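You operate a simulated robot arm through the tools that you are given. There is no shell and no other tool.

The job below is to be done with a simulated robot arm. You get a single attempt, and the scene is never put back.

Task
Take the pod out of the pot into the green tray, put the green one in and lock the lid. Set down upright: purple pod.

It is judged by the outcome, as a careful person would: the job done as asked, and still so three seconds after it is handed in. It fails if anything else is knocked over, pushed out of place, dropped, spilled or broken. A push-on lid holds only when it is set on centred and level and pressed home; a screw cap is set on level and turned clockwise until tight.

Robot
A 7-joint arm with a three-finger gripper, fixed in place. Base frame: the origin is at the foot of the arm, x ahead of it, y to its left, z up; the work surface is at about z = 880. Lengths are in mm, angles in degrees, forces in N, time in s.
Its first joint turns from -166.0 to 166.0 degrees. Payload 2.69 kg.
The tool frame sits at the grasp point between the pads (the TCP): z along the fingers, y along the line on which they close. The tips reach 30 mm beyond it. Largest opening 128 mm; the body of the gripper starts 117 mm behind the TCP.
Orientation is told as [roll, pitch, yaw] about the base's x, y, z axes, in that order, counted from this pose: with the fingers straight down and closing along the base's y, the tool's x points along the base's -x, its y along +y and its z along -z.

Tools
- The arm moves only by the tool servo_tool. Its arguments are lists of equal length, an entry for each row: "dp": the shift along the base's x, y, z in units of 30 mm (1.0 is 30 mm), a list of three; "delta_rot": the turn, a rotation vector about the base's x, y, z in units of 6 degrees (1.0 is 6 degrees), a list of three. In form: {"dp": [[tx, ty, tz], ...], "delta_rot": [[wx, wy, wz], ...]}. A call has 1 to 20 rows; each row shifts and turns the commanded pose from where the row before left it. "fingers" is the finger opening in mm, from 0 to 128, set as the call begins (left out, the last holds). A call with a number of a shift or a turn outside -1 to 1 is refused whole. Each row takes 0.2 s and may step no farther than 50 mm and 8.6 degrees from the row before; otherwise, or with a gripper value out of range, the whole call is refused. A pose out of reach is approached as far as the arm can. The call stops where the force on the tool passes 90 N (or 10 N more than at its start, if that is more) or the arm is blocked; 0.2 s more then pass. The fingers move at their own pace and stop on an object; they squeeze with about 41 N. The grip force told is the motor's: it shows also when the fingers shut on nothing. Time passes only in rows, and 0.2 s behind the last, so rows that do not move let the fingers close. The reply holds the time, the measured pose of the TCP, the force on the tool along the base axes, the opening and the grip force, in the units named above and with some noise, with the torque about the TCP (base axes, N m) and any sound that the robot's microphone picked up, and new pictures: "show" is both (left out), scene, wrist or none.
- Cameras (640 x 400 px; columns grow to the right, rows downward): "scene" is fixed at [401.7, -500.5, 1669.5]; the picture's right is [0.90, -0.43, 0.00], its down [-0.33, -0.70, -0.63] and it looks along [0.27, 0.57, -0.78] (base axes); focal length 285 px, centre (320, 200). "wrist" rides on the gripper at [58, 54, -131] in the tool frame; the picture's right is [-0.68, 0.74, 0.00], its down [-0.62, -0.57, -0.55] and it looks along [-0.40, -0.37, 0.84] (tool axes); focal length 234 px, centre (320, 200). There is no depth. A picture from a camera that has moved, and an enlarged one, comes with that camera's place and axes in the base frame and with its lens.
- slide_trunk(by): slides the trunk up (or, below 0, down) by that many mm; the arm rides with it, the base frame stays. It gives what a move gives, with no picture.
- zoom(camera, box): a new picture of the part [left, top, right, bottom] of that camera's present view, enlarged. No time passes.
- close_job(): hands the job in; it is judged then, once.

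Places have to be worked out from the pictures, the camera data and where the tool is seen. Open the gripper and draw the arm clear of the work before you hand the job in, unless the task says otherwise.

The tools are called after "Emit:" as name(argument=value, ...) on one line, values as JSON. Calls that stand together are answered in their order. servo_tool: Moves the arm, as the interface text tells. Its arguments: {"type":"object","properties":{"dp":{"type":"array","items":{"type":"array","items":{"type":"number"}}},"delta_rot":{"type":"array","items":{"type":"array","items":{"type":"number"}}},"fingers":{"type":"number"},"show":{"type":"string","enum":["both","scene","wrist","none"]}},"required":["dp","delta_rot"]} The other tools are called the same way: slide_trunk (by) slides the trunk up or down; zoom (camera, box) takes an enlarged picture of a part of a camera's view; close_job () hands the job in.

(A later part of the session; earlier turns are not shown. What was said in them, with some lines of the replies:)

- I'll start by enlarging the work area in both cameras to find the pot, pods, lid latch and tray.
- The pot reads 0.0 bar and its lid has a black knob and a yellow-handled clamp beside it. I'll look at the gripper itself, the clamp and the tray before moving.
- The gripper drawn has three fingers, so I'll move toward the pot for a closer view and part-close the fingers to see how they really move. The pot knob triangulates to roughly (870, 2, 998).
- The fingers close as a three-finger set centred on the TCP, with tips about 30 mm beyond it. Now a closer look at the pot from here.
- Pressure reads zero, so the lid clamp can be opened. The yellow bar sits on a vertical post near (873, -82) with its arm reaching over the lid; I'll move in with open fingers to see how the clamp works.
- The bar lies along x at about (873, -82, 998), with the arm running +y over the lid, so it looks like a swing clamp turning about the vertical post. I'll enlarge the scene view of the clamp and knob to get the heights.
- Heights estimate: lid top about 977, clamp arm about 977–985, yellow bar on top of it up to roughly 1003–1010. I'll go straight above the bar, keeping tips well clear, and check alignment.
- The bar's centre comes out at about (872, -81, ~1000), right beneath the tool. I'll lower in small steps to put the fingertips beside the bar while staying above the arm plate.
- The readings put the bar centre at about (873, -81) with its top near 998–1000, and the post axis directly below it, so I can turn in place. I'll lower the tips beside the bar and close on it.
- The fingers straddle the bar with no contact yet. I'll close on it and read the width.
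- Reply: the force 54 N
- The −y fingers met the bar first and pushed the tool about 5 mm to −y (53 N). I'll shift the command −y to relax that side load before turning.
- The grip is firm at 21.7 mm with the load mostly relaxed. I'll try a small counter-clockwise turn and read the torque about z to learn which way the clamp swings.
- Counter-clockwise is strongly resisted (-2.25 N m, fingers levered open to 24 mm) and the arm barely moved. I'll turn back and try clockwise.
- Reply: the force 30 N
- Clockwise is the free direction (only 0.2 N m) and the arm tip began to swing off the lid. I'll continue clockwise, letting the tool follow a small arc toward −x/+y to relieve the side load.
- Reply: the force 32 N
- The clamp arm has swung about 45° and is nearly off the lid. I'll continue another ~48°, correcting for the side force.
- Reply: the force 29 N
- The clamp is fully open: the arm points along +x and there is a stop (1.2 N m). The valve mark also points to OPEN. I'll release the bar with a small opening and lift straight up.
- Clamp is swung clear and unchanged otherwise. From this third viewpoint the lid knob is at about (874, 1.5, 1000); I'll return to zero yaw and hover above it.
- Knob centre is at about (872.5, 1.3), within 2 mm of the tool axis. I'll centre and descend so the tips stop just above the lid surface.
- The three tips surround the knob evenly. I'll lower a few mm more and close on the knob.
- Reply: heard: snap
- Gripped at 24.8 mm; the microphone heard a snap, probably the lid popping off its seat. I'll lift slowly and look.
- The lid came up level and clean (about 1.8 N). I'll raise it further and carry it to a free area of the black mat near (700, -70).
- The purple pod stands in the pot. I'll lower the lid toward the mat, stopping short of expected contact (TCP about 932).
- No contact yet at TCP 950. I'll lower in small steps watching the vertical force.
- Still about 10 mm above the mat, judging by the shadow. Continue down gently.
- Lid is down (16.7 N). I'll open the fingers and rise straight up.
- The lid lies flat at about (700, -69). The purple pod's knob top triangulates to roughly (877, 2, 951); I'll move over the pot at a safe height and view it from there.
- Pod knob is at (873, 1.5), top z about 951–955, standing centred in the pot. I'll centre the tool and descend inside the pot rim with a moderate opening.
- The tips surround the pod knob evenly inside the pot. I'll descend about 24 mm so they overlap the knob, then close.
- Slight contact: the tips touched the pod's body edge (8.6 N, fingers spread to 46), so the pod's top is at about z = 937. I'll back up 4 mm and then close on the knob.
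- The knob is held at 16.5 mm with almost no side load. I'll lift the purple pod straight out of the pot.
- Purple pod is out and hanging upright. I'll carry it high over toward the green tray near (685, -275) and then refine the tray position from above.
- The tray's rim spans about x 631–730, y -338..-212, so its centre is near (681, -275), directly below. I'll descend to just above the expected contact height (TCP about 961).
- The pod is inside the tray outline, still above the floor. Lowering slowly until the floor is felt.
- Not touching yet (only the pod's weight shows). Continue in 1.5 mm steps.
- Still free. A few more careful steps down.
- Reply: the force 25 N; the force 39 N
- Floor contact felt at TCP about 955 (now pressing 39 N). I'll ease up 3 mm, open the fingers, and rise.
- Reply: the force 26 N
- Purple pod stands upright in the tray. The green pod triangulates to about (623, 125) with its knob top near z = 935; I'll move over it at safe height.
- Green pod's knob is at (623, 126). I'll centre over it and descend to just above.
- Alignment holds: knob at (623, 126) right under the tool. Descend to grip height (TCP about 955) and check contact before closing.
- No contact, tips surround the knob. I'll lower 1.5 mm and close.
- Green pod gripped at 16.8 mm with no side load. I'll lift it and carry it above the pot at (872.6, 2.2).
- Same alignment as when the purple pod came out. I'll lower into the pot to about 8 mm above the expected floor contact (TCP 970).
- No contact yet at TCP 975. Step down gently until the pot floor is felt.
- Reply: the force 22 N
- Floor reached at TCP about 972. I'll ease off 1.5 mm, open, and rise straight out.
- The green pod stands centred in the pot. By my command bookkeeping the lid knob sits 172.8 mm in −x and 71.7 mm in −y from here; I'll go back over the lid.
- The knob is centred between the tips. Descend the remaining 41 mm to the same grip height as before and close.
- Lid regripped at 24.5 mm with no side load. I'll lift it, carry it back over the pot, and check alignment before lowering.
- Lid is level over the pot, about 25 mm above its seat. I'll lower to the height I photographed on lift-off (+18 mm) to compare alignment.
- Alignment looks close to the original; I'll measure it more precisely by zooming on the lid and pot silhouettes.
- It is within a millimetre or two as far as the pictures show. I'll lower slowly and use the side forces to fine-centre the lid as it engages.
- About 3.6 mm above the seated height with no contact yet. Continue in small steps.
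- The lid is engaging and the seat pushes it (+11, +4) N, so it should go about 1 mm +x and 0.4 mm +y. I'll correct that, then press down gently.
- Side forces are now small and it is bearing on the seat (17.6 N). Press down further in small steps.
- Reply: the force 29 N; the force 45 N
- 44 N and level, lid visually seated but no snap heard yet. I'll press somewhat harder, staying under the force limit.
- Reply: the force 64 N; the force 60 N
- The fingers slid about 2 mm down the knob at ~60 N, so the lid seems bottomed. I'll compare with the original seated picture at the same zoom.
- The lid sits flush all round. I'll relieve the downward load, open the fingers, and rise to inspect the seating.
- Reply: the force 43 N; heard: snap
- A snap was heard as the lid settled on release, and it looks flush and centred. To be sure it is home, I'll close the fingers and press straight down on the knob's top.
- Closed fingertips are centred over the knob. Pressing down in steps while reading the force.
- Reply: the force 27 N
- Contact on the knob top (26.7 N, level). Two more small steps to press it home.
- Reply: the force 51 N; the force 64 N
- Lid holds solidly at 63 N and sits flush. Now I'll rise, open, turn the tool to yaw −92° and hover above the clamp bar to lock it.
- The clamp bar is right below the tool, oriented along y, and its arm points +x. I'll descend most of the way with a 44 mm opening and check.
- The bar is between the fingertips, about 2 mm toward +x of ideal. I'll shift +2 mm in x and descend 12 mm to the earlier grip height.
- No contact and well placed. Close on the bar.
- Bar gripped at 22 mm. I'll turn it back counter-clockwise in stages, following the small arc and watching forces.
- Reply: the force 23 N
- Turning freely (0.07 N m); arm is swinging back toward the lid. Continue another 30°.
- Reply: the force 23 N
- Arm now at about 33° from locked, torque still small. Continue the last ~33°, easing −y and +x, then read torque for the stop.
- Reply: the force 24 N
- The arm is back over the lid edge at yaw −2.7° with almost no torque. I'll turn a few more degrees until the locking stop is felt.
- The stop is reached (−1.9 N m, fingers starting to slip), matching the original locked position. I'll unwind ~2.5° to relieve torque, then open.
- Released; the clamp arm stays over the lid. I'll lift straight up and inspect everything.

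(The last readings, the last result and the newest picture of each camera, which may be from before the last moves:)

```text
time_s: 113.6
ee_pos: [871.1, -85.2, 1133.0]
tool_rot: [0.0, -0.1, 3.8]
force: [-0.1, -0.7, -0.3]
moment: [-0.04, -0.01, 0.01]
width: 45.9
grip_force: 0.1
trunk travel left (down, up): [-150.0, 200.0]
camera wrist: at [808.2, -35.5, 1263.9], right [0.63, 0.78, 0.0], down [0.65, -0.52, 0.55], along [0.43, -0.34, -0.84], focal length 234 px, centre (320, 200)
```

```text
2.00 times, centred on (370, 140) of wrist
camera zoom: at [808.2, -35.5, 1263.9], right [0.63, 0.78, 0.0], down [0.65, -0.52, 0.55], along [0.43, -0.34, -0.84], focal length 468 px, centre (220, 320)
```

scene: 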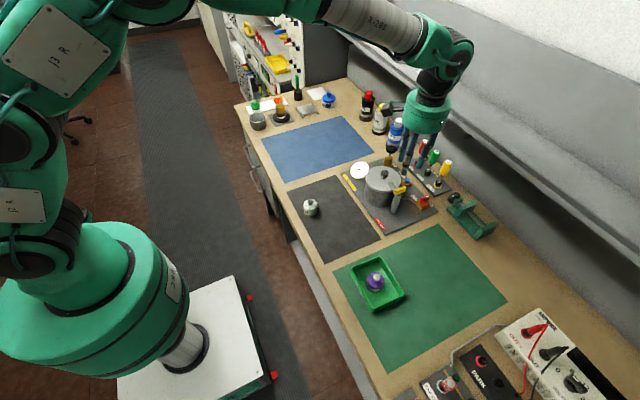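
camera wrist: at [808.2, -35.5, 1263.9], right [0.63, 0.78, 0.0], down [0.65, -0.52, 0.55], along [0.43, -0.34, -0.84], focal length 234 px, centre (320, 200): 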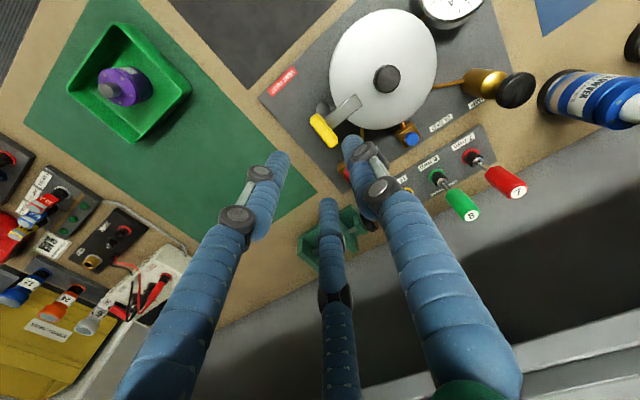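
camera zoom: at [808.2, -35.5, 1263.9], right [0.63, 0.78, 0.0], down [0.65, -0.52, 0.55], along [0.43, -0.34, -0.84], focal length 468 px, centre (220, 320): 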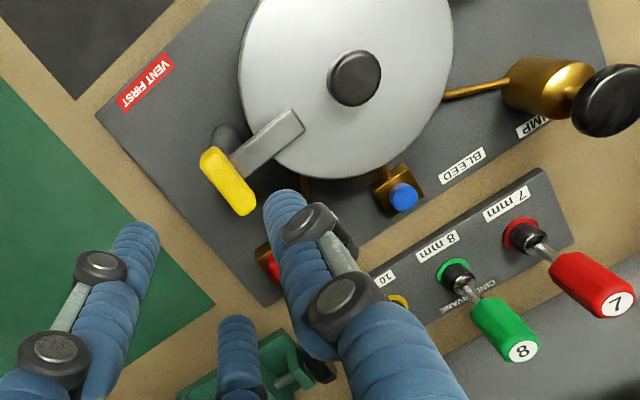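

The clamp, lid and gauge look the same as at the start: the lid is flush and the arm is locked over it. I'll draw the arm back to its starting pose with the gripper open and take a last overall look.

Emit:
servo_tool(dp=[[0, 0, 0.7], [0, 0, 1], [0, 0, 1], [0, 0, 1], [-0.5, 0.2, 0.5], [-0.9, 0.35, 0.2], [-0.9, 0.35, 0.2], [-0.9, 0.35, 0.2], [-0.9, 0.35, 0.2], [-0.9, 0.35, 0.2], [-0.9, 0.35, 0.2], [-0.9, 0.35, 0.2], [-0.9, 0.35, 0.2], [-0.9, 0.35, 0.2], [-0.9, 0.35, 0.2], [-0.5, 0.2, 0.1], [0, 0, 0]], delta_rot=[[0, 0, 0], [0, 0, 0], [0, 0, 0], [0, 0, 0], [0, 0, -0.3], [0, 0, -0.33], [0, 0, 0], [0, 0, 0], [0, 0, 0], [0, 0, 0], [0, 0, 0], [0, 0, 0], [0, 0, 0], [0, 0, 0], [0, 0, 0], [0, 0, 0], [0, 0, 0]], fingers=46, show="none")

Emit:
servo_tool(dp=[[0, 0, 0], [0, 0, 0], [0, 0, 0]], delta_rot=[[0, 0, 0], [0, 0, 0], [0, 0, 0]], fingers=128, show="both")

Emit:
zoom(camera="scene", box=[270, 140, 510, 290])

Emit:
zoom(camera="scene", box=[340, 150, 440, 212])

Emit:
zoom(camera="scene", box=[335, 240, 425, 320])

Emit:
zoom(camera="wrist", box=[320, 50, 480, 250])

```text
time_s: 117.2
ee_pos: [571.5, 30.4, 1319.0]
tool_rot: [0.0, -0.1, 0.1]
force: [0.5, -0.5, -0.8]
moment: [0.0, 0.01, 0.0]
width: 46.0
grip_force: 0.0
trunk travel left (down, up): [-150.0, 200.0]
```

```text
time_s: 118.0
ee_pos: [573.5, 29.1, 1319.0]
tool_rot: [0.0, 0.0, 0.1]
force: [-0.8, -0.9, 0.3]
moment: [-0.01, 0.02, 0.02]
width: 128.1
grip_force: 0.0
trunk travel left (down, up): [-150.0, 200.0]
camera wrist: at [513.3, 83.6, 1450.0], right [0.68, 0.74, 0.0], down [0.62, -0.56, 0.55], along [0.4, -0.37, -0.84], focal length 234 px, centre (320, 200)
```

scene: 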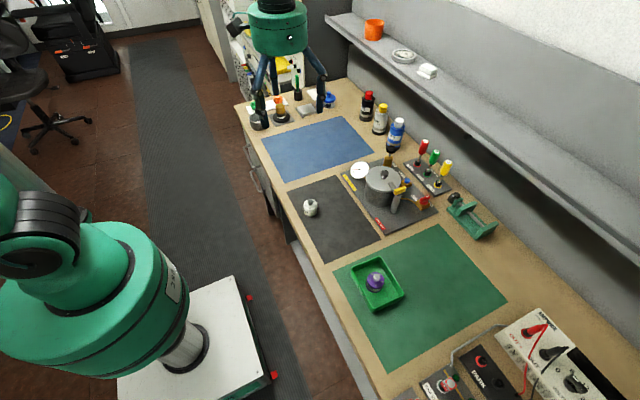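
wrist: 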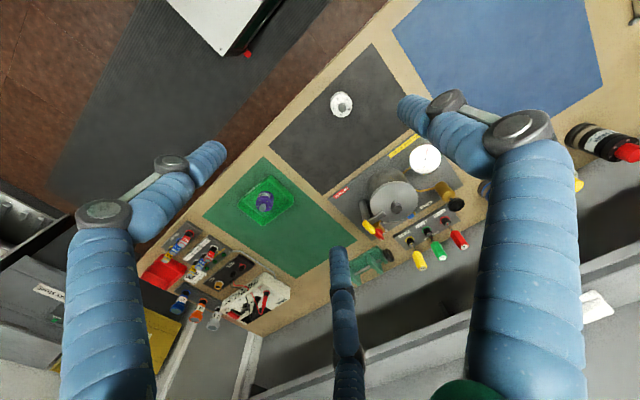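

```text
2.67 times, centred on (390, 215) of scene
camera zoom: at [401.7, -500.5, 1669.5], right [0.9, -0.43, 0.0], down [-0.33, -0.7, -0.63], along [0.27, 0.57, -0.78], focal length 759 px, centre (133, 160)
```

zoom: 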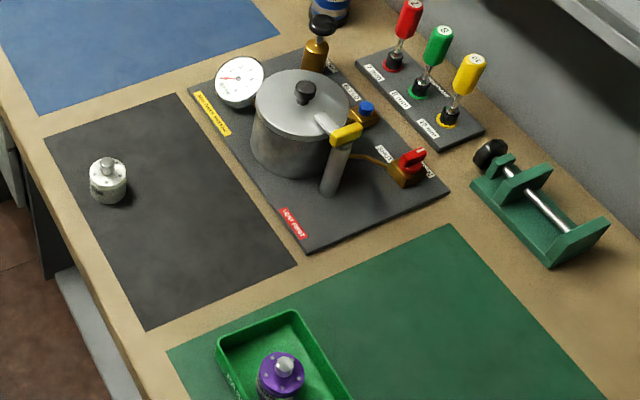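

```text
6.40 times, centred on (390, 181) of scene
camera zoom: at [401.7, -500.5, 1669.5], right [0.9, -0.43, 0.0], down [-0.33, -0.7, -0.63], along [0.27, 0.57, -0.78], focal length 1822 px, centre (-128, 322)
```

zoom: 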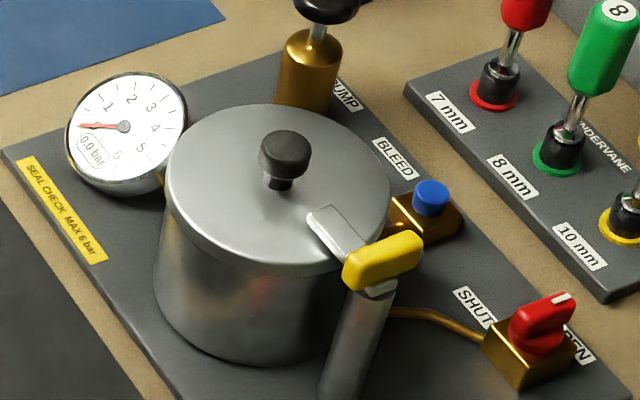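

```text
5.00 times, centred on (380, 280) of scene
camera zoom: at [401.7, -500.5, 1669.5], right [0.9, -0.43, 0.0], down [-0.33, -0.7, -0.63], along [0.27, 0.57, -0.78], focal length 1423 px, centre (20, -200)
```

zoom: 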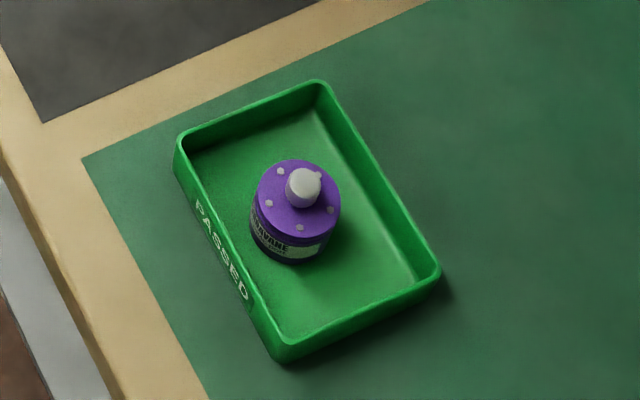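

```text
2.00 times, centred on (400, 150) of wrist
camera zoom: at [513.3, 83.6, 1450.0], right [0.68, 0.74, 0.0], down [0.62, -0.56, 0.55], along [0.4, -0.37, -0.84], focal length 468 px, centre (160, 300)
```

zoom: 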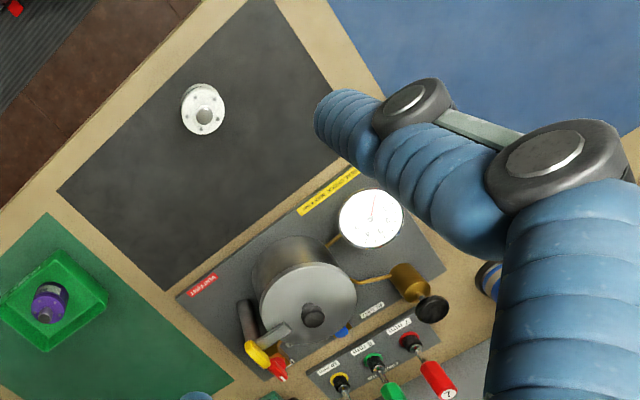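

The purple pod is upright in the tray, and the green pod is in the pot. The lid is flush with its clamp locked as it was at the start, the other items have not moved, and the arm is clear with the gripper open. I'm handing the job in.

Emit:
close_job()

```text
The job is handed in.
```

The job is handed in, and I saw no sign of anything failing in the last pictures.

- **Purple pod:** it was taken out of the pot and stands upright near the middle of the green tray.
- **Green pod:** it is in the pot, standing where the purple one was.
- **Lid:** it is back on level and flush, and I pressed it down with about 63 N. I heard it snap into place. It sits about 1 mm to one side of where it started.
- **Clamp:** the arm was turned back over the lid until it met its stop, in the same position as at the start.
- **Everything else:** the white pod, valve, gauge and tools look unmoved. The gripper is open and the arm is back at its starting pose.
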